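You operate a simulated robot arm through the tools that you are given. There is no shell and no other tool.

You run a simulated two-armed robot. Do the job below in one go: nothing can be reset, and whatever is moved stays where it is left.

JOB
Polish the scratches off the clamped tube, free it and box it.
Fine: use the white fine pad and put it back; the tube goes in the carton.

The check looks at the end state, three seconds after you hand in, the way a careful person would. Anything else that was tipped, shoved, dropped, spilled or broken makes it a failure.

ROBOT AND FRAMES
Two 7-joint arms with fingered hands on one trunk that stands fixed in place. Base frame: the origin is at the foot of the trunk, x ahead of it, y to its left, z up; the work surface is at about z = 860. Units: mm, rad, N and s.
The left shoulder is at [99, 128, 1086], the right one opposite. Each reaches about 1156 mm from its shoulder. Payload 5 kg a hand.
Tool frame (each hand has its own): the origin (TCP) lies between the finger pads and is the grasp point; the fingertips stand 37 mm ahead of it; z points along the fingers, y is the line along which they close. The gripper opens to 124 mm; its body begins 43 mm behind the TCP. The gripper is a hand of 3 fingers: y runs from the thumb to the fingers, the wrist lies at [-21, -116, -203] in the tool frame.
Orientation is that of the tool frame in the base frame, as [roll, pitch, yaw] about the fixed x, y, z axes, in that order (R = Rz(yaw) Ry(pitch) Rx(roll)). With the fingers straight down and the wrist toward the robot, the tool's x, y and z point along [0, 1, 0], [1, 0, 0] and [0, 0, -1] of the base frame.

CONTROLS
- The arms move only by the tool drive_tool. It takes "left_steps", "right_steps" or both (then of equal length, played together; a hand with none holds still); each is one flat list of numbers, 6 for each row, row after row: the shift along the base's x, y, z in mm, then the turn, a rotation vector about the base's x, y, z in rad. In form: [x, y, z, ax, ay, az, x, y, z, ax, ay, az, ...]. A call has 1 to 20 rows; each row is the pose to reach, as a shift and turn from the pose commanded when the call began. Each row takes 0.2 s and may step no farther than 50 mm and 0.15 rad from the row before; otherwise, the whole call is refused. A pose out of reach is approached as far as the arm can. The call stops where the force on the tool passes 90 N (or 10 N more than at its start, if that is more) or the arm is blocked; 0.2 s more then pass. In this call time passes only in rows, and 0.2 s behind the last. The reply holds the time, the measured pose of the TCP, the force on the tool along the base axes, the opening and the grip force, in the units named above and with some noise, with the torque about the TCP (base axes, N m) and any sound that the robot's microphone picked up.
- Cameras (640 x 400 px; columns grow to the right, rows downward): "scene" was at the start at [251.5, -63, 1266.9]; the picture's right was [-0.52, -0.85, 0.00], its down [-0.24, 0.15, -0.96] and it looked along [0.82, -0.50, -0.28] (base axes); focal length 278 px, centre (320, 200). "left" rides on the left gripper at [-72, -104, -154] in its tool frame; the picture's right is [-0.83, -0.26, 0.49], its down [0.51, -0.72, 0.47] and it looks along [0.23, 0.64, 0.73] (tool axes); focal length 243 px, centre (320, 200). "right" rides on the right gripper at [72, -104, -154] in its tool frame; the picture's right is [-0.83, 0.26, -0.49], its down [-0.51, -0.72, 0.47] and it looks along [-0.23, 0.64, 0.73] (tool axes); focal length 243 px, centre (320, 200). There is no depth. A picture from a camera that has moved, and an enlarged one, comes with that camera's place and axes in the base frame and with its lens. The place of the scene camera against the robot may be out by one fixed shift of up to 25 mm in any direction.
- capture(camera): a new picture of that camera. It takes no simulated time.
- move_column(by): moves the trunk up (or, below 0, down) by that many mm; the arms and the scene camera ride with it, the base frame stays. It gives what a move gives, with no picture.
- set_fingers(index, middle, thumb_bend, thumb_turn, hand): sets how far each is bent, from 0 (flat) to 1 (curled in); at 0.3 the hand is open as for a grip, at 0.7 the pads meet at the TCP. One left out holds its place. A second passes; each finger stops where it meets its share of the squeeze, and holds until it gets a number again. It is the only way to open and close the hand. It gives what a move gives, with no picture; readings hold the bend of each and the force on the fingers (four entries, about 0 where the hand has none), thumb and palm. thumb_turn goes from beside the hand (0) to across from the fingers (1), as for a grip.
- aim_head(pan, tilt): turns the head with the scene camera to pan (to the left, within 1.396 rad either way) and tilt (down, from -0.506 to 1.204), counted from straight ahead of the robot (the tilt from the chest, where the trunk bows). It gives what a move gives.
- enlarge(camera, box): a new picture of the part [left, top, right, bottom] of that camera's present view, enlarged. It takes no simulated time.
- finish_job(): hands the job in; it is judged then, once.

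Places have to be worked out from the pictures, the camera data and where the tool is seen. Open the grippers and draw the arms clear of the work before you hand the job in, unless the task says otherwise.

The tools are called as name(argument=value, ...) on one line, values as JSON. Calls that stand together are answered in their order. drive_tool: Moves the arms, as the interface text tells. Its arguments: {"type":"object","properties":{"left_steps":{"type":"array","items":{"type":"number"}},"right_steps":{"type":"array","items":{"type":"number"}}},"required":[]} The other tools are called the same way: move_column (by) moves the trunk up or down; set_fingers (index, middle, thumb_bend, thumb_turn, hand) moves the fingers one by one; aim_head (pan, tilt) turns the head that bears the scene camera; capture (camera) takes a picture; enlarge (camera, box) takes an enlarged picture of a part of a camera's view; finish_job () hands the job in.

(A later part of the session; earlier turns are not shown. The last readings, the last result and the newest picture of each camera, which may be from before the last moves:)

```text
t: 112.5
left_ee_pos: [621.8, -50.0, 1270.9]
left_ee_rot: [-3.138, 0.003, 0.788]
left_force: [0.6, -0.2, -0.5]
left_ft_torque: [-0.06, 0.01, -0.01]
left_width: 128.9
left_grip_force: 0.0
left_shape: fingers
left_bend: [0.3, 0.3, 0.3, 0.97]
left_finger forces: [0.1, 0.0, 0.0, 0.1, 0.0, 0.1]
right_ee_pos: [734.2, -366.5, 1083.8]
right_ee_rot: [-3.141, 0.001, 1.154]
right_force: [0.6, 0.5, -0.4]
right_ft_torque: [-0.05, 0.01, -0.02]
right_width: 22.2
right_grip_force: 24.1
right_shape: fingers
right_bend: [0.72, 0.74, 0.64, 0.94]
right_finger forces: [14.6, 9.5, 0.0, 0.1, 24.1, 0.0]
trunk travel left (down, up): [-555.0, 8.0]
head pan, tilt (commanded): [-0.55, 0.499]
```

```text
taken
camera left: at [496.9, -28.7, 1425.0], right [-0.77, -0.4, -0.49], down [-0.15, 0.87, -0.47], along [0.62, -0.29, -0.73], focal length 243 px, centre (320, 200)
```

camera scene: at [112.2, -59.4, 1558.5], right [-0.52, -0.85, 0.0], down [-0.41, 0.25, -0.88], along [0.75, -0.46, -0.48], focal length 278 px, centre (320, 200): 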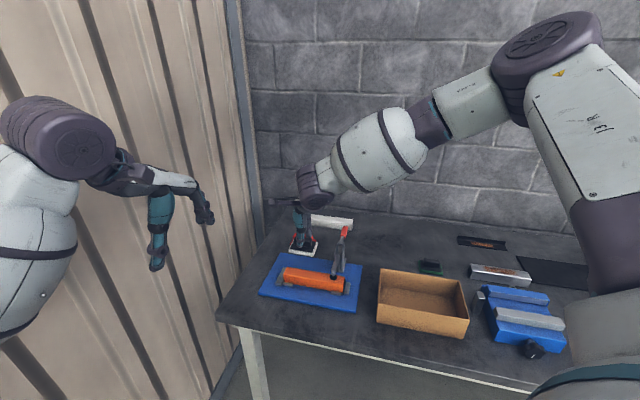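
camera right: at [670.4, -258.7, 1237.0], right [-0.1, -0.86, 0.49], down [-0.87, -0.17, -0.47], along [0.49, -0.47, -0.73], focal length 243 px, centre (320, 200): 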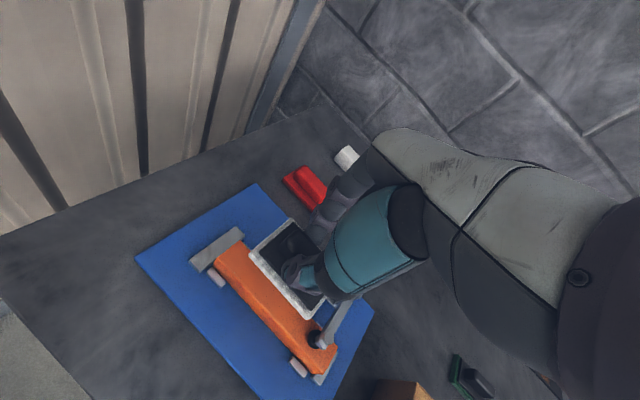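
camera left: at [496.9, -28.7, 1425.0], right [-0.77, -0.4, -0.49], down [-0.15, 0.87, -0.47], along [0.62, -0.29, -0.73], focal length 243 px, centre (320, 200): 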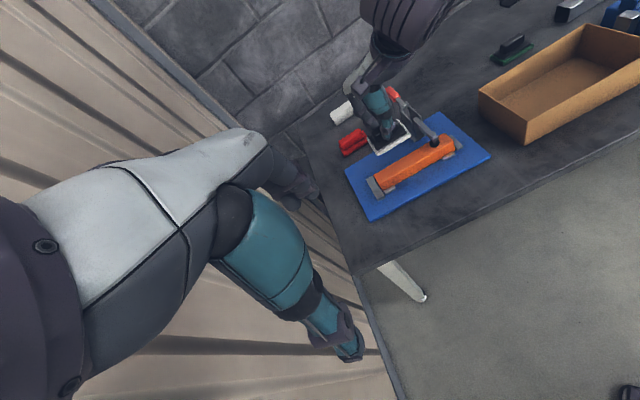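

Well aligned: the pad is parallel to the tube and above its free section (d≈260). I'll descend to just above the top face.

drive_tool(right_steps=[1, -1, -40, 0, 0, 0, 1, -1, -75, 0, 0, 0, 1, -1, -95, 0, 0, 0])

capture(camera="right")

enlarge(camera="scene", box=[240, 190, 380, 320])

enlarge(camera="left", box=[320, 70, 500, 230])

```text
t: 113.3
left_ee_pos: [619.6, -54.4, 1270.5]
left_ee_rot: [-3.139, 0.0, 0.787]
left_force: [-0.3, 0.3, 0.2]
left_ft_torque: [0.01, 0.01, 0.0]
left_width: 128.9
left_grip_force: 0.0
left_shape: fingers
left_bend: [0.3, 0.3, 0.3, 0.97]
left_finger forces: [0.0, 0.0, 0.1, 0.1, 0.0, 0.0]
right_ee_pos: [734.2, -370.9, 990.0]
right_ee_rot: [3.141, -0.001, 1.153]
right_force: [0.1, 0.0, -0.3]
right_ft_torque: [-0.04, 0.01, 0.0]
right_width: 22.1
right_grip_force: 24.1
right_shape: fingers
right_bend: [0.72, 0.74, 0.64, 0.94]
right_finger forces: [14.4, 9.6, 0.0, 0.1, 24.0, 0.1]
trunk travel left (down, up): [-555.0, 8.0]
head pan, tilt (commanded): [-0.55, 0.499]
```

```text
taken
camera right: at [669.6, -262.5, 1143.1], right [-0.1, -0.87, 0.49], down [-0.87, -0.17, -0.47], along [0.49, -0.47, -0.73], focal length 243 px, centre (320, 200)
```

right: 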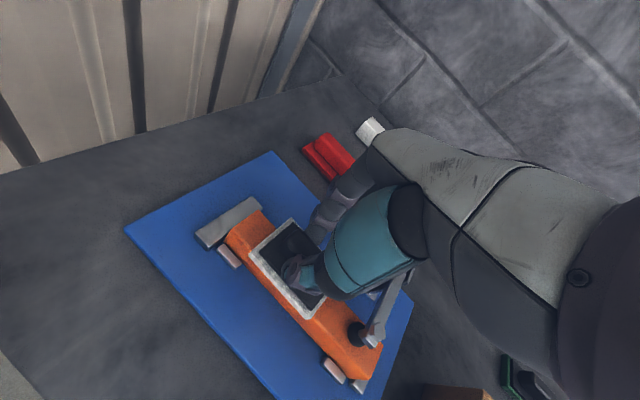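

```text
3.08 times, centred on (310, 255) of scene
camera zoom: at [110.3, -62.8, 1558.6], right [-0.52, -0.85, 0.0], down [-0.41, 0.25, -0.88], along [0.75, -0.46, -0.48], focal length 857 px, centre (351, 31)
```

zoom: 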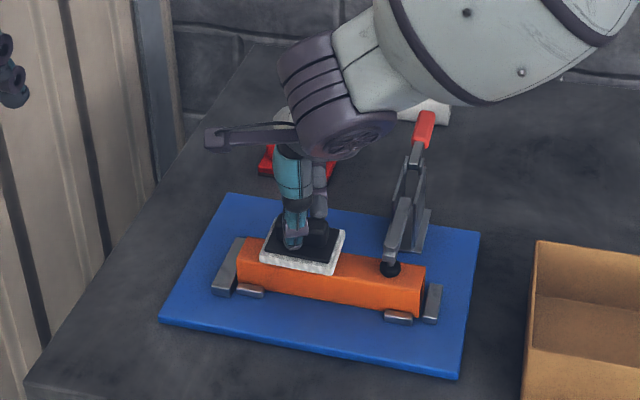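

```text
2.50 times, centred on (410, 150) of left
camera zoom: at [495.1, -32.0, 1425.7], right [-0.77, -0.4, -0.49], down [-0.15, 0.87, -0.47], along [0.62, -0.29, -0.73], focal length 606 px, centre (95, 325)
```

zoom: 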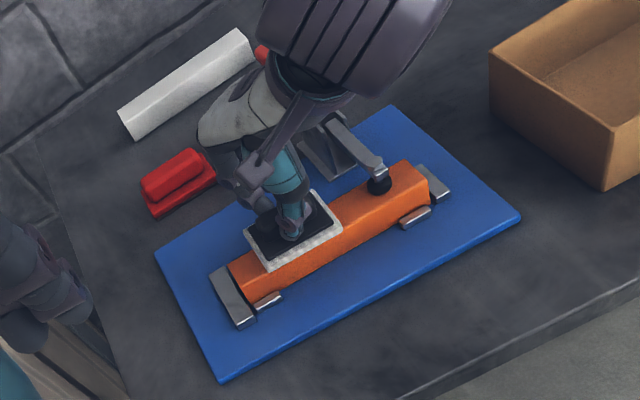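

Now I'll lower gently to contact.

drive_tool(right_steps=[0, 0, -6, 0, 0, 0, 0, 0, -10, 0, 0, 0, 0, 0, -12, 0, 0, 0])

enlarge(camera="left", box=[370, 100, 470, 200])

```text
t: 114.2
left_ee_pos: [620.6, -52.7, 1270.8]
left_ee_rot: [-3.14, -0.001, 0.788]
left_force: [0.8, -0.3, -0.1]
left_ft_torque: [-0.02, 0.02, 0.04]
left_width: 128.8
left_grip_force: 0.1
left_shape: fingers
left_bend: [0.3, 0.3, 0.3, 0.97]
left_finger forces: [0.0, 0.1, 0.0, 0.0, 0.1, 0.1]
right_ee_pos: [736.8, -369.3, 977.3]
right_ee_rot: [-3.141, 0.001, 1.152]
right_force: [0.3, -0.9, 2.4]
right_ft_torque: [-0.04, 0.05, -0.01]
right_width: 22.2
right_grip_force: 25.4
right_shape: fingers
right_bend: [0.72, 0.74, 0.64, 0.94]
right_finger forces: [14.4, 11.2, 0.0, 0.0, 24.3, 0.0]
trunk travel left (down, up): [-555.0, 8.0]
head pan, tilt (commanded): [-0.55, 0.499]
```

```text
4.00 times, centred on (420, 150) of left
camera zoom: at [495.2, -31.1, 1425.9], right [-0.77, -0.4, -0.49], down [-0.15, 0.87, -0.47], along [0.62, -0.29, -0.73], focal length 970 px, centre (-80, 400)
```

zoom: 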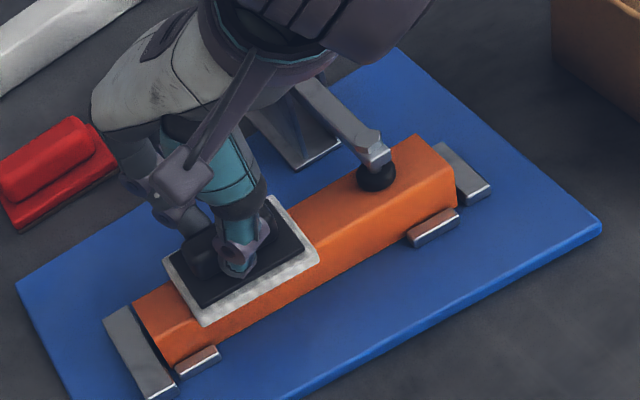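

Contact at 2.4 N. I'll press a little more to reach a firm polishing force.

drive_tool(right_steps=[0, 0, -1.5, 0, 0, 0, 0, 0, -3, 0, 0, 0])

```text
t: 114.8
left_ee_pos: [619.5, -52.8, 1272.5]
left_ee_rot: [3.139, 0.001, 0.788]
left_force: [1.1, 0.0, 0.4]
left_ft_torque: [0.01, -0.02, -0.03]
left_width: 129.0
left_grip_force: 0.0
left_shape: fingers
left_bend: [0.3, 0.3, 0.3, 0.97]
left_finger forces: [0.0, 0.0, 0.0, 0.1, 0.0, 0.0]
right_ee_pos: [737.4, -369.8, 975.7]
right_ee_rot: [3.139, -0.001, 1.151]
right_force: [-0.4, -3.2, 12.6]
right_ft_torque: [0.08, 0.16, 0.05]
right_width: 22.0
right_grip_force: 26.4
right_shape: fingers
right_bend: [0.72, 0.74, 0.64, 0.94]
right_finger forces: [15.2, 13.6, 0.0, 0.0, 25.5, 0.1]
trunk travel left (down, up): [-555.0, 8.0]
head pan, tilt (commanded): [-0.55, 0.499]
```

12.6 N normal force is good. First a short, slow test stroke along the tube and back.

drive_tool(right_steps=[7, 7, 0, 0, 0, 0, 14, 14, 0, 0, 0, 0, 21, 21, 0, 0, 0, 0, 14, 14, 0, 0, 0, 0, 7, 7, 0, 0, 0, 0, 0, 0, 0, 0, 0, 0, -7, -7, 0, 0, 0, 0, -14, -14, 0, 0, 0, 0, -7, -7, 0, 0, 0, 0, 0, 0, 0, 0, 0, 0])

enlarge(camera="left", box=[370, 100, 470, 200])

enlarge(camera="scene", box=[240, 190, 380, 320])

```text
t: 117.0
left_ee_pos: [619.6, -53.2, 1272.1]
left_ee_rot: [-3.14, -0.001, 0.787]
left_force: [-0.1, -0.1, -0.8]
left_ft_torque: [-0.02, 0.01, -0.03]
left_width: 129.2
left_grip_force: 0.1
left_shape: fingers
left_bend: [0.3, 0.3, 0.3, 0.97]
left_finger forces: [0.1, 0.1, 0.0, 0.1, 0.1, 0.0]
right_ee_pos: [737.2, -368.2, 973.2]
right_ee_rot: [3.14, -0.003, 1.151]
right_force: [-4.4, -6.1, 22.2]
right_ft_torque: [0.12, 0.28, 0.08]
right_width: 22.2
right_grip_force: 28.9
right_shape: fingers
right_bend: [0.72, 0.74, 0.66, 0.93]
right_finger forces: [16.3, 13.9, 0.0, 0.0, 27.8, 0.1]
trunk travel left (down, up): [-555.0, 8.0]
head pan, tilt (commanded): [-0.55, 0.499]
```

```text
4.00 times, centred on (420, 150) of left
camera zoom: at [493.7, -30.2, 1426.4], right [-0.77, -0.4, -0.49], down [-0.15, 0.87, -0.47], along [0.62, -0.29, -0.73], focal length 970 px, centre (-80, 400)
```

zoom: 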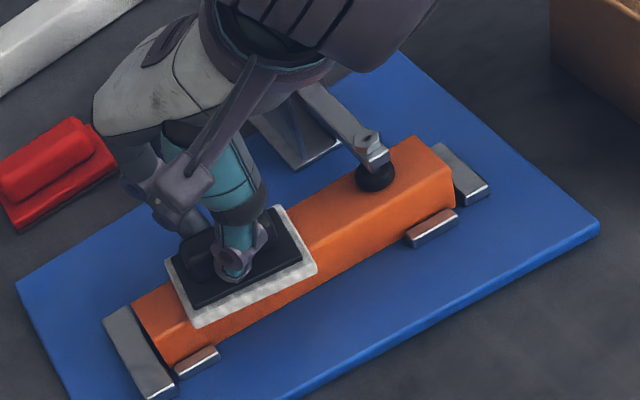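

```text
3.08 times, centred on (310, 255) of scene
camera zoom: at [108.7, -60.8, 1558.9], right [-0.52, -0.85, 0.0], down [-0.41, 0.25, -0.88], along [0.75, -0.46, -0.48], focal length 857 px, centre (351, 31)
```

zoom: 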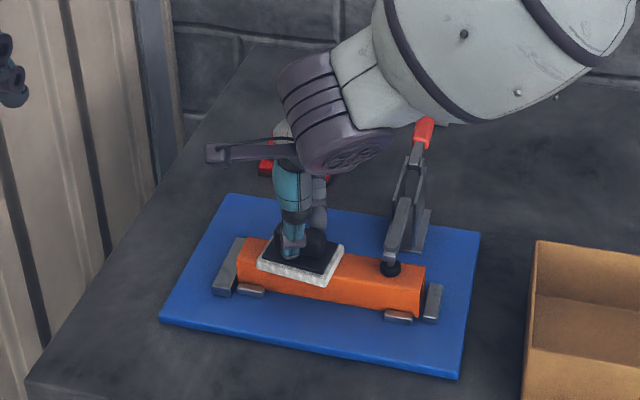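

The pad glides well and the tube, base and clamp stay put. The force crept to 22 N, so I'll ease 1 mm and make full strokes over the whole free top face.

drive_tool(right_steps=[8.5, 8.5, 1, 0, 0, 0, 17, 17, 1, 0, 0, 0, 25, 25, 1, 0, 0, 0, 17, 17, 1, 0, 0, 0, 8.5, 8.5, 1, 0, 0, 0, 0, 0, 1, 0, 0, 0, -8.5, -8.5, 1, 0, 0, 0, -17, -17, 1, 0, 0, 0, -22, -22, 1, 0, 0, 0, -14, -14, 1, 0, 0, 0, -5.5, -5.5, 1, 0, 0, 0, 3, 3, 1, 0, 0, 0, 11.5, 11.5, 1, 0, 0, 0, 20, 20, 1, 0, 0, 0, 25, 25, 1, 0, 0, 0, 17, 17, 1, 0, 0, 0, 8.5, 8.5, 1, 0, 0, 0, 0, 0, 1, 0, 0, 0, -8.5, -8.5, 1, 0, 0, 0, -17, -17, 1, 0, 0, 0])

enlarge(camera="left", box=[370, 100, 470, 200])

```text
t: 121.2
left_ee_pos: [619.7, -54.5, 1273.5]
left_ee_rot: [3.141, -0.001, 0.787]
left_force: [0.2, -0.5, 0.7]
left_ft_torque: [0.02, -0.03, -0.01]
left_width: 128.7
left_grip_force: 0.0
left_shape: fingers
left_bend: [0.3, 0.3, 0.3, 0.97]
left_finger forces: [0.1, 0.0, 0.0, 0.0, 0.0, 0.0]
right_ee_pos: [720.7, -386.3, 974.0]
right_ee_rot: [3.139, -0.002, 1.154]
right_force: [3.1, 3.6, 11.5]
right_ft_torque: [0.27, -0.03, -0.07]
right_width: 22.2
right_grip_force: 25.7
right_shape: fingers
right_bend: [0.72, 0.74, 0.66, 0.93]
right_finger forces: [16.3, 8.9, 0.0, 0.1, 25.8, 0.0]
trunk travel left (down, up): [-555.0, 8.0]
head pan, tilt (commanded): [-0.55, 0.499]
```

```text
4.00 times, centred on (420, 150) of left
camera zoom: at [494.0, -30.8, 1426.5], right [-0.77, -0.4, -0.49], down [-0.15, 0.87, -0.47], along [0.62, -0.29, -0.73], focal length 970 px, centre (-80, 400)
```

zoom: 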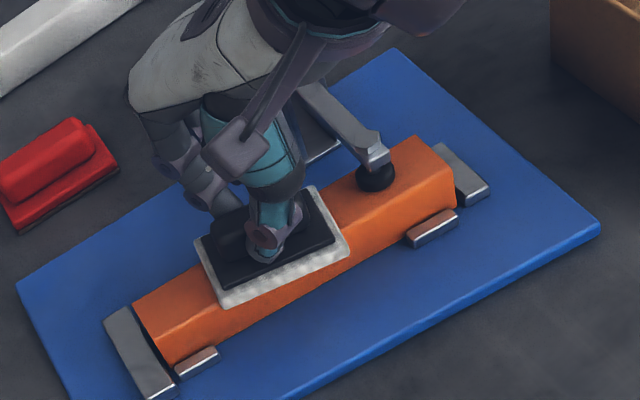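

Steady at 11.5 N. I'll keep stroking over the full free length.

drive_tool(right_steps=[-7, -4.3, 0, 0, 0, 0, 1.4, 4.2, 0, 0, 0, 0, 9.9, 12.7, 0, 0, 0, 0, 18.4, 21.2, 0, 0, 0, 0, 26.9, 29.7, 0, 0, 0, 0, 35.4, 38.2, 0, 0, 0, 0, 41, 43.8, 0, 0, 0, 0, 32.5, 35.3, 0, 0, 0, 0, 24, 26.9, 0, 0, 0, 0, 15.6, 18.4, 0, 0, 0, 0, 7, 10, 0, 0, 0, 0, -1.4, 1.4, 0, 0, 0, 0, -7, -4.3, 0, 0, 0, 0, 4.2, 1.4, 0, 0, 0, 0, 12.7, 9.9, 0, 0, 0, 0, 21.2, 18.4, 0, 0, 0, 0, 29.7, 26.9, 0, 0, 0, 0, 38.2, 35.4, 0, 0, 0, 0, 43.8, 41, 0, 0, 0, 0, 35.3, 32.5, 0, 0, 0, 0])

enlarge(camera="left", box=[370, 100, 470, 200])

```text
t: 125.3
left_ee_pos: [620.7, -53.2, 1270.7]
left_ee_rot: [-3.141, 0.001, 0.787]
left_force: [-0.1, -1.1, -0.2]
left_ft_torque: [0.05, -0.01, -0.02]
left_width: 128.9
left_grip_force: 0.0
left_shape: fingers
left_bend: [0.3, 0.3, 0.3, 0.97]
left_finger forces: [0.1, 0.1, 0.0, 0.0, 0.1, 0.0]
right_ee_pos: [755.0, -354.9, 973.0]
right_ee_rot: [3.141, -0.002, 1.154]
right_force: [2.2, 1.8, 5.3]
right_ft_torque: [0.17, 0.02, -0.09]
right_width: 22.6
right_grip_force: 24.1
right_shape: fingers
right_bend: [0.72, 0.74, 0.66, 0.93]
right_finger forces: [15.8, 8.7, 0.0, 0.1, 24.8, 0.0]
trunk travel left (down, up): [-555.0, 8.0]
head pan, tilt (commanded): [-0.55, 0.499]
```

```text
4.00 times, centred on (420, 150) of left
camera zoom: at [494.6, -31.3, 1426.0], right [-0.77, -0.4, -0.49], down [-0.15, 0.87, -0.47], along [0.62, -0.29, -0.73], focal length 970 px, centre (-80, 400)
```

zoom: 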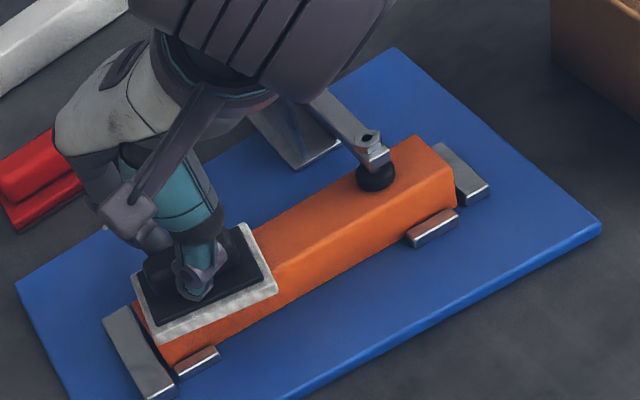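

Force eased to 5 N, so I'll press 1.2 mm deeper and make another full set of strokes.

drive_tool(right_steps=[8.5, 8.5, -1.2, 0, 0, 0, 0, 0, -1.2, 0, 0, 0, -8.5, -8.5, -1.2, 0, 0, 0, -17, -17, -1.2, 0, 0, 0, -25.5, -25.5, -1.2, 0, 0, 0, -34, -34, -1.2, 0, 0, 0, -39, -39, -1.2, 0, 0, 0, -31, -31, -1.2, 0, 0, 0, -22.6, -22.6, -1.2, 0, 0, 0, -14, -14, -1.2, 0, 0, 0, -5.7, -5.7, -1.2, 0, 0, 0, 3, 3, -1.2, 0, 0, 0, 8.5, 8.5, -1.2, 0, 0, 0, 0, 0, -1.2, 0, 0, 0, -8.5, -8.5, -1.2, 0, 0, 0, -17, -17, -1.2, 0, 0, 0, -25.5, -25.5, -1.2, 0, 0, 0, -34, -34, -1.2, 0, 0, 0, -39, -39, -1.2, 0, 0, 0, -31, -31, -1.2, 0, 0, 0])

enlarge(camera="left", box=[370, 100, 470, 200])

```text
t: 129.6
left_ee_pos: [619.5, -52.8, 1272.5]
left_ee_rot: [-3.139, 0.0, 0.787]
left_force: [-0.5, 0.4, 0.8]
left_ft_torque: [0.02, 0.04, 0.01]
left_width: 128.7
left_grip_force: 0.0
left_shape: fingers
left_bend: [0.3, 0.3, 0.3, 0.97]
left_finger forces: [0.1, 0.1, 0.0, 0.0, 0.0, 0.0]
right_ee_pos: [723.5, -386.0, 972.5]
right_ee_rot: [3.141, 0.001, 1.153]
right_force: [-3.2, -2.2, 12.3]
right_ft_torque: [0.18, 0.13, 0.06]
right_width: 22.2
right_grip_force: 27.1
right_shape: fingers
right_bend: [0.72, 0.75, 0.66, 0.93]
right_finger forces: [15.4, 11.4, 0.0, 0.1, 27.1, 0.0]
trunk travel left (down, up): [-555.0, 8.0]
head pan, tilt (commanded): [-0.55, 0.499]
```

```text
4.00 times, centred on (420, 150) of left
camera zoom: at [494.0, -31.0, 1426.0], right [-0.77, -0.4, -0.49], down [-0.15, 0.87, -0.47], along [0.62, -0.29, -0.73], focal length 970 px, centre (-80, 400)
```

zoom: 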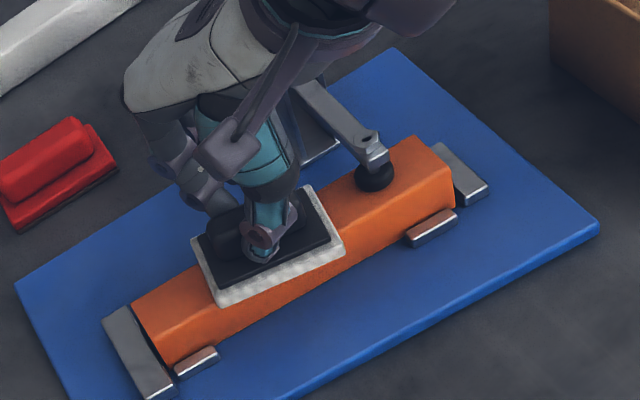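

12 N again. Two more sets of strokes for thoroughness.

drive_tool(right_steps=[-8.5, -8.5, 0, 0, 0, 0, 0, 0, 0, 0, 0, 0, 8.5, 8.5, 0, 0, 0, 0, 17, 17, 0, 0, 0, 0, 25.5, 25.5, 0, 0, 0, 0, 34, 34, 0, 0, 0, 0, 39, 39, 0, 0, 0, 0, 31, 31, 0, 0, 0, 0, 22.6, 22.6, 0, 0, 0, 0, 14, 14, 0, 0, 0, 0, 5.7, 5.7, 0, 0, 0, 0, -3, -3, 0, 0, 0, 0, -8.5, -8.5, 0, 0, 0, 0, 0, 0, 0, 0, 0, 0, 8.5, 8.5, 0, 0, 0, 0, 17, 17, 0, 0, 0, 0, 25.5, 25.5, 0, 0, 0, 0, 34, 34, 0, 0, 0, 0, 39, 39, 0, 0, 0, 0, 31, 31, 0, 0, 0, 0])

drive_tool(right_steps=[8.5, 8.5, -0.5, 0, 0, 0, 0, 0, -0.5, 0, 0, 0, -8.5, -8.5, -0.5, 0, 0, 0, -17, -17, -0.5, 0, 0, 0, -25.5, -25.5, -0.5, 0, 0, 0, -34, -34, -0.5, 0, 0, 0, -39, -39, -0.5, 0, 0, 0, -31, -31, -0.5, 0, 0, 0, -22.6, -22.6, -0.5, 0, 0, 0, -14, -14, -0.5, 0, 0, 0, -5.7, -5.7, -0.5, 0, 0, 0, 3, 3, -0.5, 0, 0, 0, 8.5, 8.5, -0.5, 0, 0, 0, 0, 0, -0.5, 0, 0, 0, -8.5, -8.5, -0.5, 0, 0, 0, -17, -17, -0.5, 0, 0, 0, -25.5, -25.5, -0.5, 0, 0, 0, -34, -34, -0.5, 0, 0, 0, -39, -39, -0.5, 0, 0, 0, -31, -31, -0.5, 0, 0, 0])

enlarge(camera="left", box=[370, 100, 470, 200])

```text
t: 133.8
left_ee_pos: [620.4, -53.6, 1272.0]
left_ee_rot: [-3.141, 0.001, 0.786]
left_force: [0.4, 0.2, 0.1]
left_ft_torque: [-0.01, -0.02, 0.0]
left_width: 129.0
left_grip_force: 0.0
left_shape: fingers
left_bend: [0.3, 0.3, 0.3, 0.97]
left_finger forces: [0.0, 0.1, 0.0, 0.0, 0.0, 0.0]
right_ee_pos: [756.3, -355.2, 972.4]
right_ee_rot: [-3.141, -0.001, 1.153]
right_force: [1.2, 1.4, 5.7]
right_ft_torque: [0.19, -0.05, 0.01]
right_width: 22.3
right_grip_force: 24.7
right_shape: fingers
right_bend: [0.72, 0.74, 0.66, 0.92]
right_finger forces: [15.5, 9.3, 0.1, 0.0, 25.1, 0.1]
trunk travel left (down, up): [-555.0, 8.0]
head pan, tilt (commanded): [-0.55, 0.499]
```

```text
t: 137.9
left_ee_pos: [618.0, -52.6, 1271.9]
left_ee_rot: [3.14, 0.0, 0.789]
left_force: [0.8, 0.4, -0.2]
left_ft_torque: [-0.02, -0.01, 0.02]
left_width: 129.1
left_grip_force: 0.2
left_shape: fingers
left_bend: [0.3, 0.3, 0.3, 0.97]
left_finger forces: [0.1, 0.0, 0.0, 0.0, 0.0, 0.0]
right_ee_pos: [720.7, -384.9, 972.5]
right_ee_rot: [3.14, 0.0, 1.151]
right_force: [-3.8, -4.3, 20.8]
right_ft_torque: [0.27, 0.19, 0.09]
right_width: 22.1
right_grip_force: 28.2
right_shape: fingers
right_bend: [0.72, 0.75, 0.66, 0.92]
right_finger forces: [16.6, 12.0, 0.1, 0.0, 27.8, 0.0]
trunk travel left (down, up): [-555.0, 8.0]
head pan, tilt (commanded): [-0.55, 0.499]
```

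```text
4.00 times, centred on (420, 150) of left
camera zoom: at [492.8, -31.1, 1426.6], right [-0.77, -0.4, -0.49], down [-0.15, 0.87, -0.47], along [0.62, -0.29, -0.73], focal length 970 px, centre (-80, 400)
```

zoom: 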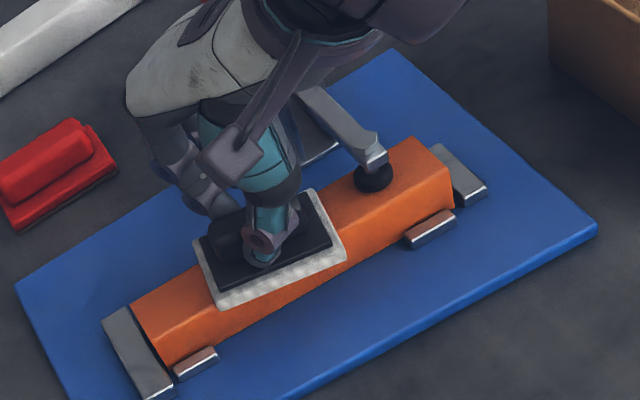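

Polishing strokes done. I'll lift the pad off and inspect the top face for any change.

drive_tool(right_steps=[0, 0, 15, 0, 0, 0, 0, 0, 50, 0, 0, 0, 0, 0, 95, 0, 0, 0, 10, -40, 110, 0, 0, 0, 20, -85, 110, 0, 0, 0, 20, -130, 110, 0, 0, 0, 15, -175, 110, 0, 0, 0])

enlarge(camera="left", box=[340, 80, 500, 220])

enlarge(camera="left", box=[375, 145, 425, 195])

enlarge(camera="left", box=[410, 130, 460, 175])

capture(camera="right")

```text
t: 139.6
left_ee_pos: [621.5, -56.2, 1271.4]
left_ee_rot: [-3.137, 0.0, 0.787]
left_force: [-0.2, -0.1, 0.2]
left_ft_torque: [0.05, -0.02, -0.02]
left_width: 128.9
left_grip_force: 0.0
left_shape: fingers
left_bend: [0.3, 0.3, 0.3, 0.97]
left_finger forces: [0.1, 0.1, 0.0, 0.0, 0.0, 0.0]
right_ee_pos: [739.9, -558.4, 1078.8]
right_ee_rot: [3.141, -0.003, 1.151]
right_force: [0.1, -0.7, -1.0]
right_ft_torque: [0.05, 0.0, -0.01]
right_width: 22.3
right_grip_force: 23.7
right_shape: fingers
right_bend: [0.72, 0.75, 0.66, 0.92]
right_finger forces: [14.5, 9.2, 0.0, 0.0, 23.8, 0.0]
trunk travel left (down, up): [-555.0, 8.0]
head pan, tilt (commanded): [-0.55, 0.499]
```

```text
2.86 times, centred on (420, 150) of left
camera zoom: at [495.0, -33.7, 1425.7], right [-0.77, -0.4, -0.49], down [-0.15, 0.87, -0.47], along [0.62, -0.29, -0.73], focal length 693 px, centre (34, 343)
```

zoom: 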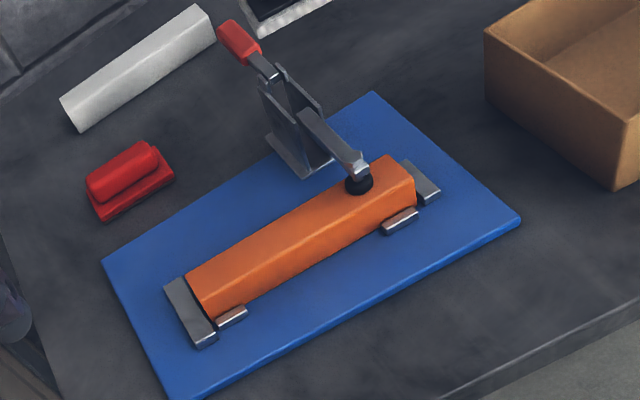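

```text
8.00 times, centred on (400, 170) of left
camera zoom: at [495.0, -33.7, 1425.7], right [-0.77, -0.4, -0.49], down [-0.15, 0.87, -0.47], along [0.62, -0.29, -0.73], focal length 1941 px, centre (-320, 440)
```

zoom: 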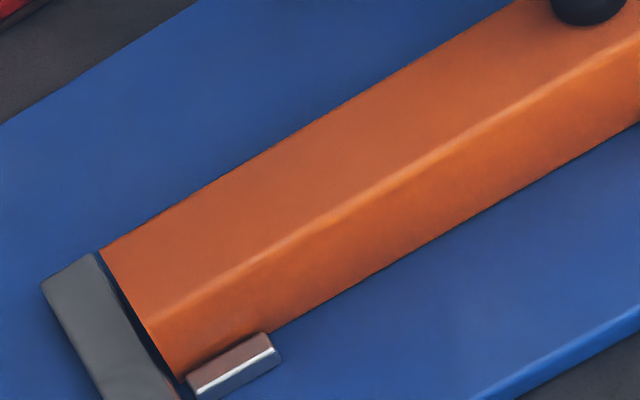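

```text
8.89 times, centred on (435, 152) of left
camera zoom: at [495.0, -33.7, 1425.7], right [-0.77, -0.4, -0.49], down [-0.15, 0.87, -0.47], along [0.62, -0.29, -0.73], focal length 2157 px, centre (-702, 622)
```

zoom: 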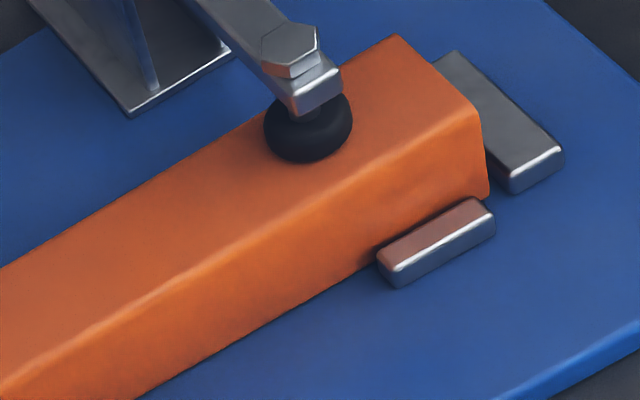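

```text
taken
camera right: at [674.2, -451.1, 1233.6], right [-0.1, -0.87, 0.49], down [-0.86, -0.17, -0.47], along [0.49, -0.47, -0.73], focal length 243 px, centre (320, 200)
```

right: 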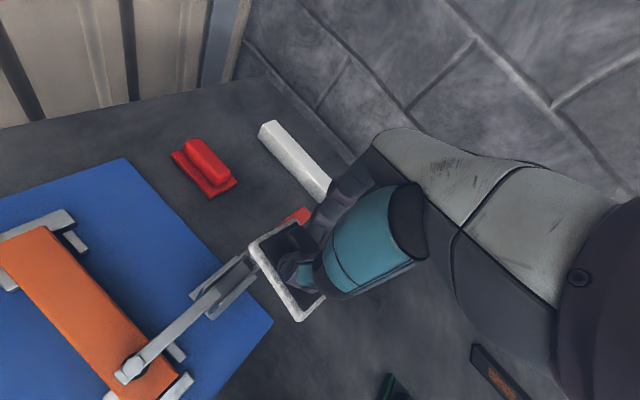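

The top is clean and even, and nothing else has moved. For good measure I'll go back for some more passes at a steady force before returning the pad.

drive_tool(right_steps=[0, 45, 0, 0, 0, 0, 0, 90, 0, 0, 0, 0, -1, 135, 0, 0, 0, 0, -3, 180, 0, 0, 0, 0, -4, 189, -40, 0, 0, 0, -4, 189, -80, 0, 0, 0, -4, 189, -100, 0, 0, 0, -4, 189, -104, 0, 0, 0])

enlarge(camera="left", box=[370, 100, 470, 200])

```text
t: 141.3
left_ee_pos: [622.1, -53.8, 1271.2]
left_ee_rot: [-3.139, 0.0, 0.787]
left_force: [-0.1, 0.4, -0.4]
left_ft_torque: [-0.01, -0.03, -0.03]
left_width: 128.9
left_grip_force: 0.2
left_shape: fingers
left_bend: [0.3, 0.3, 0.3, 0.97]
left_finger forces: [0.1, 0.0, 0.1, 0.0, 0.0, 0.0]
right_ee_pos: [734.6, -374.9, 977.2]
right_ee_rot: [3.141, 0.0, 1.151]
right_force: [0.3, -0.4, -0.4]
right_ft_torque: [-0.01, -0.03, 0.0]
right_width: 22.2
right_grip_force: 23.5
right_shape: fingers
right_bend: [0.72, 0.75, 0.66, 0.92]
right_finger forces: [14.5, 9.1, 0.1, 0.0, 23.7, 0.0]
trunk travel left (down, up): [-555.0, 8.0]
head pan, tilt (commanded): [-0.55, 0.499]
```

```text
4.00 times, centred on (420, 150) of left
camera zoom: at [495.6, -31.9, 1425.7], right [-0.77, -0.4, -0.49], down [-0.15, 0.87, -0.47], along [0.62, -0.29, -0.73], focal length 970 px, centre (-80, 400)
```

zoom: 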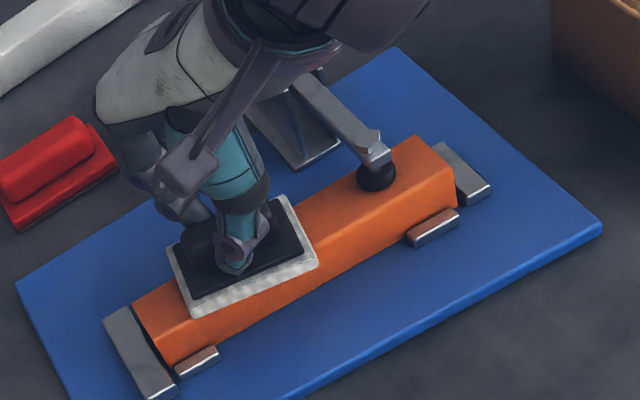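

drive_tool(right_steps=[-2, 2, -3.5, 0, 0, 0, -2, 2, -5.5, 0, 0, 0, 6.5, 10.5, -5.5, 0, 0, 0, 15, 19, -5.5, 0, 0, 0, 23.5, 27.5, -5.5, 0, 0, 0, 27.7, 31.7, -5.5, 0, 0, 0, 19.2, 23.2, -5.5, 0, 0, 0, 10.7, 14.7, -5.5, 0, 0, 0, 2.2, 6.2, -5.5, 0, 0, 0, -6.2, -2.2, -5.5, 0, 0, 0, -14.7, -10.7, -5.5, 0, 0, 0, -21.8, -17.8, -5.5, 0, 0, 0, -13.3, -9.3, -5.5, 0, 0, 0, -4.8, -0.8, -5.5, 0, 0, 0, 3.7, 7.7, -5.5, 0, 0, 0, 12, 16, -5.5, 0, 0, 0, 20.6, 24.6, -5.5, 0, 0, 0, 27.7, 31.7, -5.5, 0, 0, 0, 19.2, 23.2, -5.5, 0, 0, 0, 10.7, 14.7, -5.5, 0, 0, 0])

```text
t: 145.6
left_ee_pos: [618.5, -53.0, 1271.8]
left_ee_rot: [-3.14, 0.0, 0.786]
left_force: [0.5, 0.0, -0.4]
left_ft_torque: [0.03, -0.06, 0.0]
left_width: 128.9
left_grip_force: 0.2
left_shape: fingers
left_bend: [0.3, 0.3, 0.3, 0.97]
left_finger forces: [0.1, 0.0, 0.0, 0.0, 0.0, 0.0]
right_ee_pos: [743.9, -358.1, 972.8]
right_ee_rot: [-3.141, 0.0, 1.152]
right_force: [1.7, 1.3, 6.3]
right_ft_torque: [0.19, 0.01, -0.03]
right_width: 22.3
right_grip_force: 24.7
right_shape: fingers
right_bend: [0.72, 0.75, 0.67, 0.92]
right_finger forces: [15.9, 8.8, 0.0, 0.0, 25.1, 0.0]
trunk travel left (down, up): [-555.0, 8.0]
head pan, tilt (commanded): [-0.55, 0.499]
```

drive_tool(right_steps=[8.5, 8.5, -1.5, 0, 0, 0, 17, 17, -1.5, 0, 0, 0, 8.5, 8.5, -1.5, 0, 0, 0, 0, 0, -1.5, 0, 0, 0, -8.5, -8.5, -1.5, 0, 0, 0, -17, -17, -1.5, 0, 0, 0, -25.5, -25.5, -1.5, 0, 0, 0, -32.5, -32.5, -1.5, 0, 0, 0, -24, -24, -1.5, 0, 0, 0, -15.5, -15.5, -1.5, 0, 0, 0, -7, -7, -1.5, 0, 0, 0, 1.5, 1.5, -1.5, 0, 0, 0, 10, 10, -1.5, 0, 0, 0, 17, 17, -1.5, 0, 0, 0, 8.5, 8.5, -1.5, 0, 0, 0, 0, 0, -1.5, 0, 0, 0, -8.5, -8.5, -1.5, 0, 0, 0, -17, -17, -1.5, 0, 0, 0, -25.5, -25.5, -1.5, 0, 0, 0, -32.5, -32.5, -1.5, 0, 0, 0])

drive_tool(right_steps=[8.5, 8.5, -0.5, 0, 0, 0, 17, 17, -0.5, 0, 0, 0, 25.5, 25.5, -0.5, 0, 0, 0, 34, 34, -0.5, 0, 0, 0, 42.5, 42.5, -0.5, 0, 0, 0, 49, 49, -0.5, 0, 0, 0, 40.5, 40.5, -0.5, 0, 0, 0, 32, 32, -0.5, 0, 0, 0, 23.5, 23.5, -0.5, 0, 0, 0, 15, 15, -0.5, 0, 0, 0, 6.5, 6.5, -0.5, 0, 0, 0, 0, 0, -0.5, 0, 0, 0, 8.5, 8.5, -0.5, 0, 0, 0, 17, 17, -0.5, 0, 0, 0, 25.5, 25.5, -0.5, 0, 0, 0, 34, 34, -0.5, 0, 0, 0, 42.5, 42.5, -0.5, 0, 0, 0, 49, 49, -0.5, 0, 0, 0, 40.5, 40.5, -0.5, 0, 0, 0, 32, 32, -0.5, 0, 0, 0])

enlarge(camera="left", box=[370, 100, 470, 200])

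```text
t: 149.8
left_ee_pos: [619.9, -52.0, 1271.6]
left_ee_rot: [-3.141, 0.0, 0.788]
left_force: [-0.6, 0.6, 0.4]
left_ft_torque: [0.02, 0.0, 0.03]
left_width: 128.9
left_grip_force: 0.0
left_shape: fingers
left_bend: [0.3, 0.3, 0.3, 0.97]
left_finger forces: [0.0, 0.0, 0.0, 0.0, 0.0, 0.0]
right_ee_pos: [714.3, -388.5, 972.9]
right_ee_rot: [3.14, 0.0, 1.151]
right_force: [4.5, 4.2, 15.5]
right_ft_torque: [0.35, -0.1, -0.09]
right_width: 22.1
right_grip_force: 26.2
right_shape: fingers
right_bend: [0.72, 0.75, 0.67, 0.92]
right_finger forces: [16.5, 8.5, 0.0, 0.1, 26.3, 0.0]
trunk travel left (down, up): [-555.0, 8.0]
head pan, tilt (commanded): [-0.55, 0.499]
```

```text
t: 153.9
left_ee_pos: [618.7, -51.9, 1273.4]
left_ee_rot: [-3.141, 0.001, 0.787]
left_force: [0.2, -0.4, 0.4]
left_ft_torque: [0.04, 0.02, -0.03]
left_width: 128.9
left_grip_force: 0.1
left_shape: fingers
left_bend: [0.3, 0.3, 0.3, 0.97]
left_finger forces: [0.0, 0.1, 0.1, 0.0, 0.1, 0.1]
right_ee_pos: [746.3, -357.0, 972.0]
right_ee_rot: [3.141, -0.002, 1.151]
right_force: [4.0, 5.5, 16.2]
right_ft_torque: [0.45, -0.13, -0.04]
right_width: 22.1
right_grip_force: 25.9
right_shape: fingers
right_bend: [0.72, 0.75, 0.67, 0.92]
right_finger forces: [16.4, 8.3, 0.1, 0.0, 26.9, 0.1]
trunk travel left (down, up): [-555.0, 8.0]
head pan, tilt (commanded): [-0.55, 0.499]
```

```text
4.00 times, centred on (420, 150) of left
camera zoom: at [493.0, -30.8, 1426.6], right [-0.77, -0.4, -0.49], down [-0.15, 0.87, -0.47], along [0.62, -0.29, -0.73], focal length 970 px, centre (-80, 400)
```

zoom: 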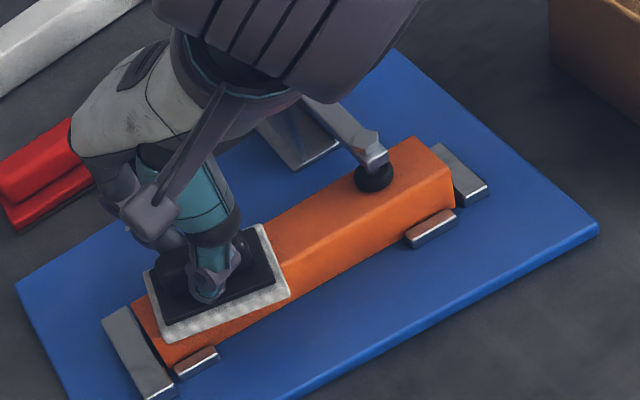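

About 25 passes in total with 6–22 N. Now I'll return the pad: lift, carry it back above its original spot keeping it parallel to its old heading, and measure.

drive_tool(right_steps=[0, 0, 20, 0, 0, 0, 0, 0, 65, 0, 0, 0, 0, 0, 110, 0, 0, 0, -8, -40, 110, 0, 0, 0, -17, -80, 110, 0, 0, 0, -25, -120, 110, 0, 0, 0, -33, -160, 110, 0, 0, 0, -42, -200, 110, 0, 0, 0, -50, -240, 110, 0, 0, 0, -58, -280, 100, 0, 0, 0, -67, -320, 80, 0, 0, 0])

capture(camera="right")

enlarge(camera="scene", box=[330, 190, 450, 300])

enlarge(camera="right", box=[210, 180, 370, 340])

```text
t: 156.3
left_ee_pos: [621.7, -54.6, 1269.6]
left_ee_rot: [-3.138, 0.0, 0.787]
left_force: [-0.8, -0.7, -0.8]
left_ft_torque: [0.0, -0.02, 0.02]
left_width: 128.9
left_grip_force: 0.1
left_shape: fingers
left_bend: [0.3, 0.3, 0.3, 0.97]
left_finger forces: [0.0, 0.0, 0.0, 0.0, 0.0, 0.1]
right_ee_pos: [679.0, -681.1, 1047.4]
right_ee_rot: [-3.139, 0.002, 1.155]
right_force: [0.4, -0.2, -0.5]
right_ft_torque: [0.01, 0.0, 0.01]
right_width: 22.0
right_grip_force: 24.0
right_shape: fingers
right_bend: [0.72, 0.75, 0.66, 0.92]
right_finger forces: [14.3, 9.4, 0.2, 0.1, 23.7, 0.0]
trunk travel left (down, up): [-555.0, 8.0]
head pan, tilt (commanded): [-0.55, 0.499]
```

```text
taken
camera right: at [613.9, -573.3, 1200.7], right [-0.1, -0.87, 0.49], down [-0.87, -0.17, -0.47], along [0.49, -0.47, -0.73], focal length 243 px, centre (320, 200)
```

right: 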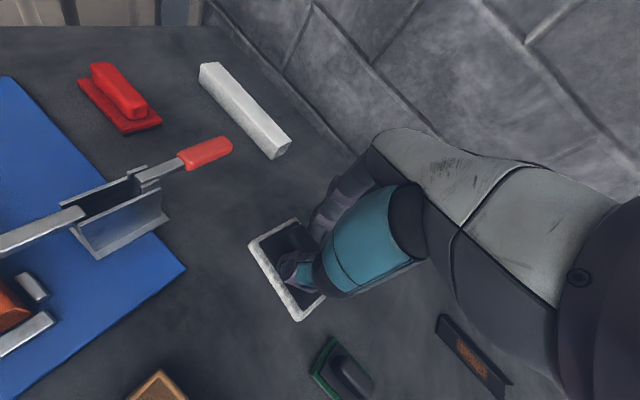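

```text
3.64 times, centred on (390, 245) of scene
camera zoom: at [111.7, -64.3, 1558.3], right [-0.52, -0.85, 0.0], down [-0.41, 0.25, -0.88], along [0.75, -0.46, -0.48], focal length 1012 px, centre (66, 36)
```

zoom: 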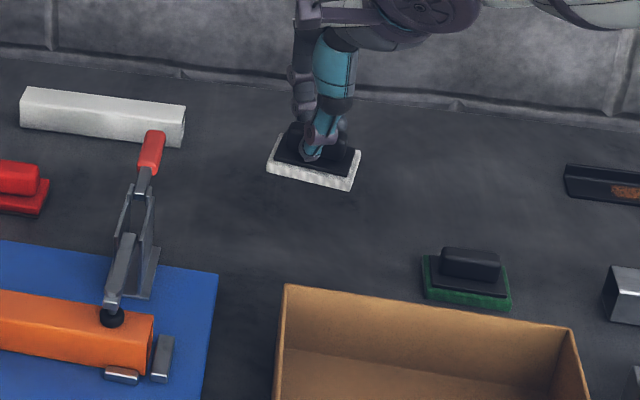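

```text
2.50 times, centred on (290, 260) of right
camera zoom: at [613.9, -573.3, 1200.7], right [-0.1, -0.87, 0.49], down [-0.87, -0.17, -0.47], along [0.49, -0.47, -0.73], focal length 606 px, centre (395, 50)
```

zoom: 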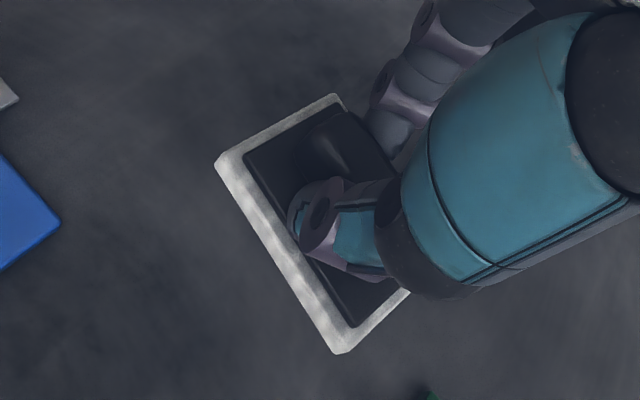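

The pad sits about 9 mm off the hand axis and 9° short of its old heading. I'll correct both and descend close to the table.

drive_tool(right_steps=[2, -3, -35, 0, 0, 0.083, 4, -5.5, -70, 0, 0, 0.166, 4, -5.5, -95, 0, 0, 0.166, 4, -5.5, -110, 0, 0, 0.166])

enlarge(camera="right", box=[210, 180, 370, 340])

enlarge(camera="scene", box=[330, 190, 450, 300])

```text
t: 157.3
left_ee_pos: [621.5, -54.2, 1270.8]
left_ee_rot: [-3.138, 0.0, 0.788]
left_force: [0.4, 0.0, -0.4]
left_ft_torque: [0.03, 0.02, 0.01]
left_width: 128.8
left_grip_force: 0.0
left_shape: fingers
left_bend: [0.3, 0.3, 0.3, 0.97]
left_finger forces: [0.1, 0.0, 0.0, 0.0, 0.0, 0.0]
right_ee_pos: [680.5, -684.3, 939.8]
right_ee_rot: [3.141, 0.0, 1.319]
right_force: [-0.2, 0.8, 0.1]
right_ft_torque: [-0.03, 0.02, 0.01]
right_width: 22.2
right_grip_force: 24.0
right_shape: fingers
right_bend: [0.72, 0.75, 0.66, 0.92]
right_finger forces: [14.3, 9.3, 0.0, 0.0, 23.7, 0.1]
trunk travel left (down, up): [-555.0, 8.0]
head pan, tilt (commanded): [-0.55, 0.499]
```

```text
2.50 times, centred on (290, 260) of right
camera zoom: at [599.2, -588.6, 1093.4], right [0.05, -0.87, 0.49], down [-0.83, -0.31, -0.47], along [0.56, -0.38, -0.73], focal length 606 px, centre (395, 50)
```

zoom: 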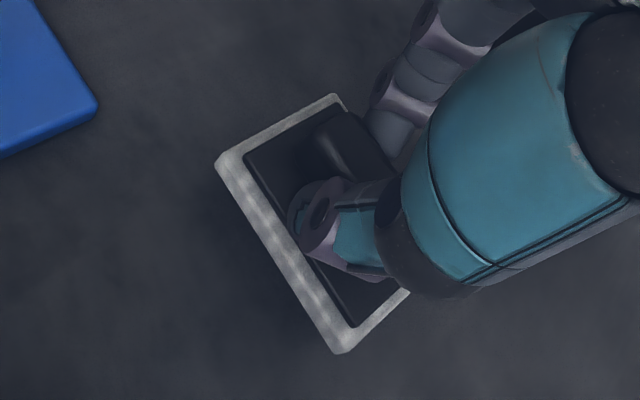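

```text
3.64 times, centred on (390, 245) of scene
camera zoom: at [111.5, -62.6, 1558.5], right [-0.52, -0.85, 0.0], down [-0.41, 0.25, -0.88], along [0.75, -0.46, -0.48], focal length 1012 px, centre (66, 36)
```

zoom: 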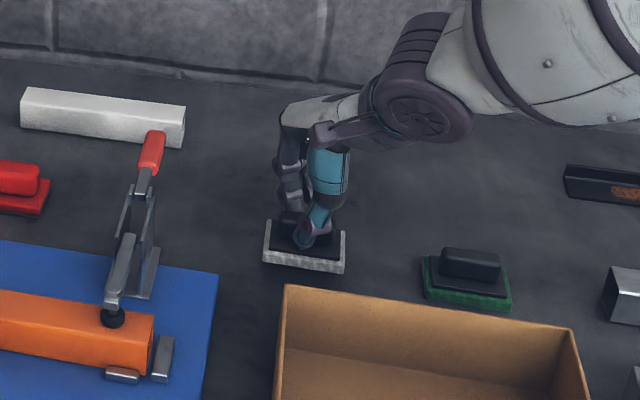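

Heading is right and the position is about 4 mm short. I'll shift and lower to touch down.

drive_tool(right_steps=[3.5, -3.5, -8, 0, 0, 0, 3.5, -3.5, -13, 0, 0, 0, 3.5, -3.5, -16, 0, 0, 0])

enlarge(camera="scene", box=[360, 220, 440, 280])

```text
t: 158.2
left_ee_pos: [620.7, -54.2, 1271.7]
left_ee_rot: [-3.138, 0.0, 0.788]
left_force: [-1.0, 0.2, -0.4]
left_ft_torque: [0.01, 0.01, -0.02]
left_width: 128.8
left_grip_force: 0.1
left_shape: fingers
left_bend: [0.3, 0.3, 0.3, 0.97]
left_finger forces: [0.1, 0.1, 0.0, 0.1, 0.0, 0.0]
right_ee_pos: [685.1, -688.4, 922.8]
right_ee_rot: [-3.141, -0.001, 1.317]
right_force: [0.1, 0.2, -0.3]
right_ft_torque: [-0.05, -0.02, 0.01]
right_width: 22.3
right_grip_force: 23.8
right_shape: fingers
right_bend: [0.72, 0.75, 0.66, 0.92]
right_finger forces: [14.3, 9.3, 0.0, 0.0, 23.5, 0.0]
trunk travel left (down, up): [-555.0, 8.0]
head pan, tilt (commanded): [-0.55, 0.499]
```

```text
6.67 times, centred on (400, 250) of scene
camera zoom: at [110.8, -62.2, 1558.6], right [-0.52, -0.85, 0.0], down [-0.41, 0.25, -0.88], along [0.75, -0.46, -0.48], focal length 1856 px, centre (-213, -133)
```

zoom: 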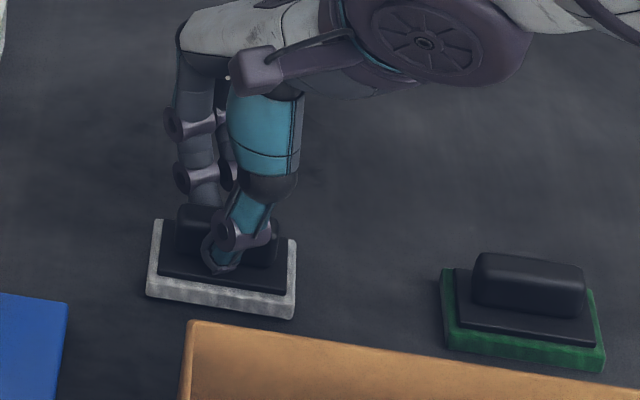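

It nearly coincides with the pad's original outline. I'll lower the last bit until contact.

drive_tool(right_steps=[0, 0, -2, 0, 0, 0, 0, 0, -4, 0, 0, 0])

```text
t: 158.8
left_ee_pos: [621.6, -52.9, 1271.9]
left_ee_rot: [-3.139, 0.0, 0.787]
left_force: [0.1, -0.3, 0.6]
left_ft_torque: [-0.03, 0.01, -0.06]
left_width: 128.8
left_grip_force: 0.0
left_shape: fingers
left_bend: [0.3, 0.3, 0.3, 0.97]
left_finger forces: [0.0, 0.1, 0.0, 0.0, 0.0, 0.0]
right_ee_pos: [684.9, -686.6, 920.9]
right_ee_rot: [3.14, -0.001, 1.318]
right_force: [0.8, -0.2, 2.7]
right_ft_torque: [0.0, 0.03, 0.03]
right_width: 22.2
right_grip_force: 24.5
right_shape: fingers
right_bend: [0.72, 0.75, 0.67, 0.92]
right_finger forces: [14.6, 10.0, 0.0, 0.1, 23.5, 0.0]
trunk travel left (down, up): [-555.0, 8.0]
head pan, tilt (commanded): [-0.55, 0.499]
```

It has touched the table, so I'll open gradually and lift away.

set_fingers(hand="right", index=0.6, middle=0.6, thumb_bend=0.58)

drive_tool(right_steps=[0, 0, 6, 0, 0, 0])

set_fingers(hand="right", index=0.4, middle=0.4, thumb_bend=0.4)

drive_tool(right_steps=[0, 0, 30, 0, 0, 0, 0, 0, 70, 0, 0, 0, 0, 0, 115, 0, 0, 0, 0, 0, 155, 0, 0, 0])

capture(camera="right")

enlarge(camera="scene", box=[360, 220, 440, 280])

```text
t: 159.8
left_ee_pos: [621.1, -54.1, 1269.8]
left_ee_rot: [3.141, 0.0, 0.787]
left_force: [0.1, -0.1, 0.3]
left_ft_torque: [-0.03, -0.03, 0.01]
left_width: 128.8
left_grip_force: 0.0
left_shape: fingers
left_bend: [0.3, 0.3, 0.3, 0.97]
left_finger forces: [0.0, 0.0, 0.0, 0.0, 0.1, 0.0]
right_ee_pos: [686.8, -685.6, 917.9]
right_ee_rot: [3.141, 0.0, 1.318]
right_force: [0.1, 0.8, 0.4]
right_ft_torque: [0.05, 0.0, 0.0]
right_width: 40.7
right_grip_force: 0.0
right_shape: fingers
right_bend: [0.6, 0.6, 0.57, 0.97]
right_finger forces: [0.0, 0.0, 0.1, 0.0, 0.1, 0.1]
trunk travel left (down, up): [-555.0, 8.0]
head pan, tilt (commanded): [-0.55, 0.499]
```

```text
t: 160.2
left_ee_pos: [620.2, -54.1, 1272.0]
left_ee_rot: [-3.141, 0.002, 0.788]
left_force: [-0.6, -0.6, 0.7]
left_ft_torque: [0.03, -0.01, -0.01]
left_width: 129.0
left_grip_force: 0.1
left_shape: fingers
left_bend: [0.3, 0.3, 0.3, 0.97]
left_finger forces: [0.0, 0.0, 0.0, 0.0, 0.0, 0.0]
right_ee_pos: [685.1, -684.6, 926.0]
right_ee_rot: [-3.141, 0.0, 1.318]
right_force: [-1.0, -0.1, 0.2]
right_ft_torque: [0.01, -0.01, 0.0]
right_width: 40.7
right_grip_force: 0.0
right_shape: fingers
right_bend: [0.6, 0.6, 0.57, 0.97]
right_finger forces: [0.1, 0.0, 0.0, 0.0, 0.0, 0.1]
trunk travel left (down, up): [-555.0, 8.0]
head pan, tilt (commanded): [-0.55, 0.499]
```

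```text
t: 161.2
left_ee_pos: [621.5, -54.0, 1270.8]
left_ee_rot: [-3.141, -0.001, 0.788]
left_force: [-0.6, -0.7, 0.6]
left_ft_torque: [-0.01, 0.02, 0.0]
left_width: 128.9
left_grip_force: 0.1
left_shape: fingers
left_bend: [0.3, 0.3, 0.3, 0.97]
left_finger forces: [0.0, 0.1, 0.1, 0.0, 0.0, 0.0]
right_ee_pos: [686.1, -686.8, 926.1]
right_ee_rot: [-3.141, 0.0, 1.318]
right_force: [0.3, -0.7, 0.3]
right_ft_torque: [-0.01, 0.01, 0.05]
right_width: 98.2
right_grip_force: 0.2
right_shape: fingers
right_bend: [0.4, 0.4, 0.4, 0.97]
right_finger forces: [0.0, 0.0, 0.0, 0.0, 0.0, 0.1]
trunk travel left (down, up): [-555.0, 8.0]
head pan, tilt (commanded): [-0.55, 0.499]
```

```text
t: 162.2
left_ee_pos: [619.8, -52.0, 1272.2]
left_ee_rot: [-3.141, 0.0, 0.786]
left_force: [0.0, -0.3, -1.0]
left_ft_torque: [-0.01, -0.03, 0.01]
left_width: 128.9
left_grip_force: 0.1
left_shape: fingers
left_bend: [0.3, 0.3, 0.3, 0.97]
left_finger forces: [0.1, 0.1, 0.1, 0.0, 0.0, 0.0]
right_ee_pos: [685.5, -682.8, 1085.3]
right_ee_rot: [-3.141, -0.001, 1.318]
right_force: [-0.9, -0.2, -0.1]
right_ft_torque: [-0.02, -0.02, 0.02]
right_width: 98.3
right_grip_force: 0.2
right_shape: fingers
right_bend: [0.4, 0.4, 0.4, 0.97]
right_finger forces: [0.0, 0.0, 0.1, 0.1, 0.0, 0.1]
trunk travel left (down, up): [-555.0, 8.0]
head pan, tilt (commanded): [-0.55, 0.499]
```

```text
taken
camera right: at [603.9, -587.2, 1237.9], right [0.05, -0.87, 0.49], down [-0.83, -0.31, -0.47], along [0.56, -0.38, -0.73], focal length 243 px, centre (320, 200)
```

right: 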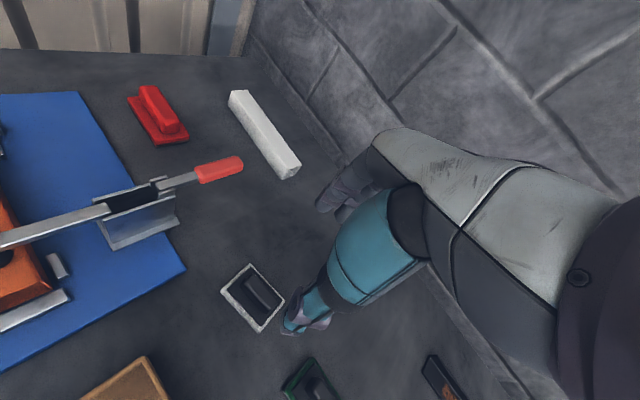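

```text
6.67 times, centred on (400, 250) of scene
camera zoom: at [109.5, -61.0, 1558.9], right [-0.52, -0.85, 0.0], down [-0.41, 0.25, -0.88], along [0.75, -0.46, -0.48], focal length 1856 px, centre (-213, -133)
```

zoom: 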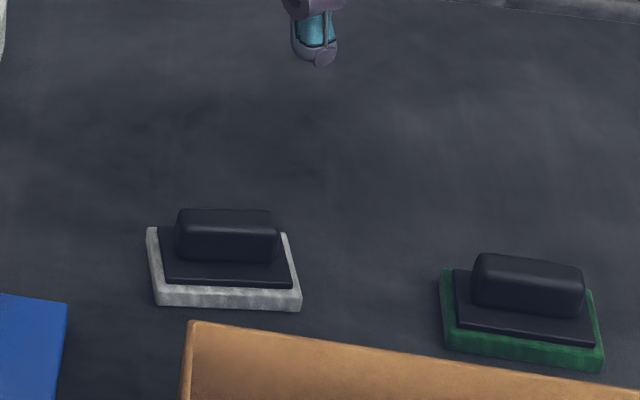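

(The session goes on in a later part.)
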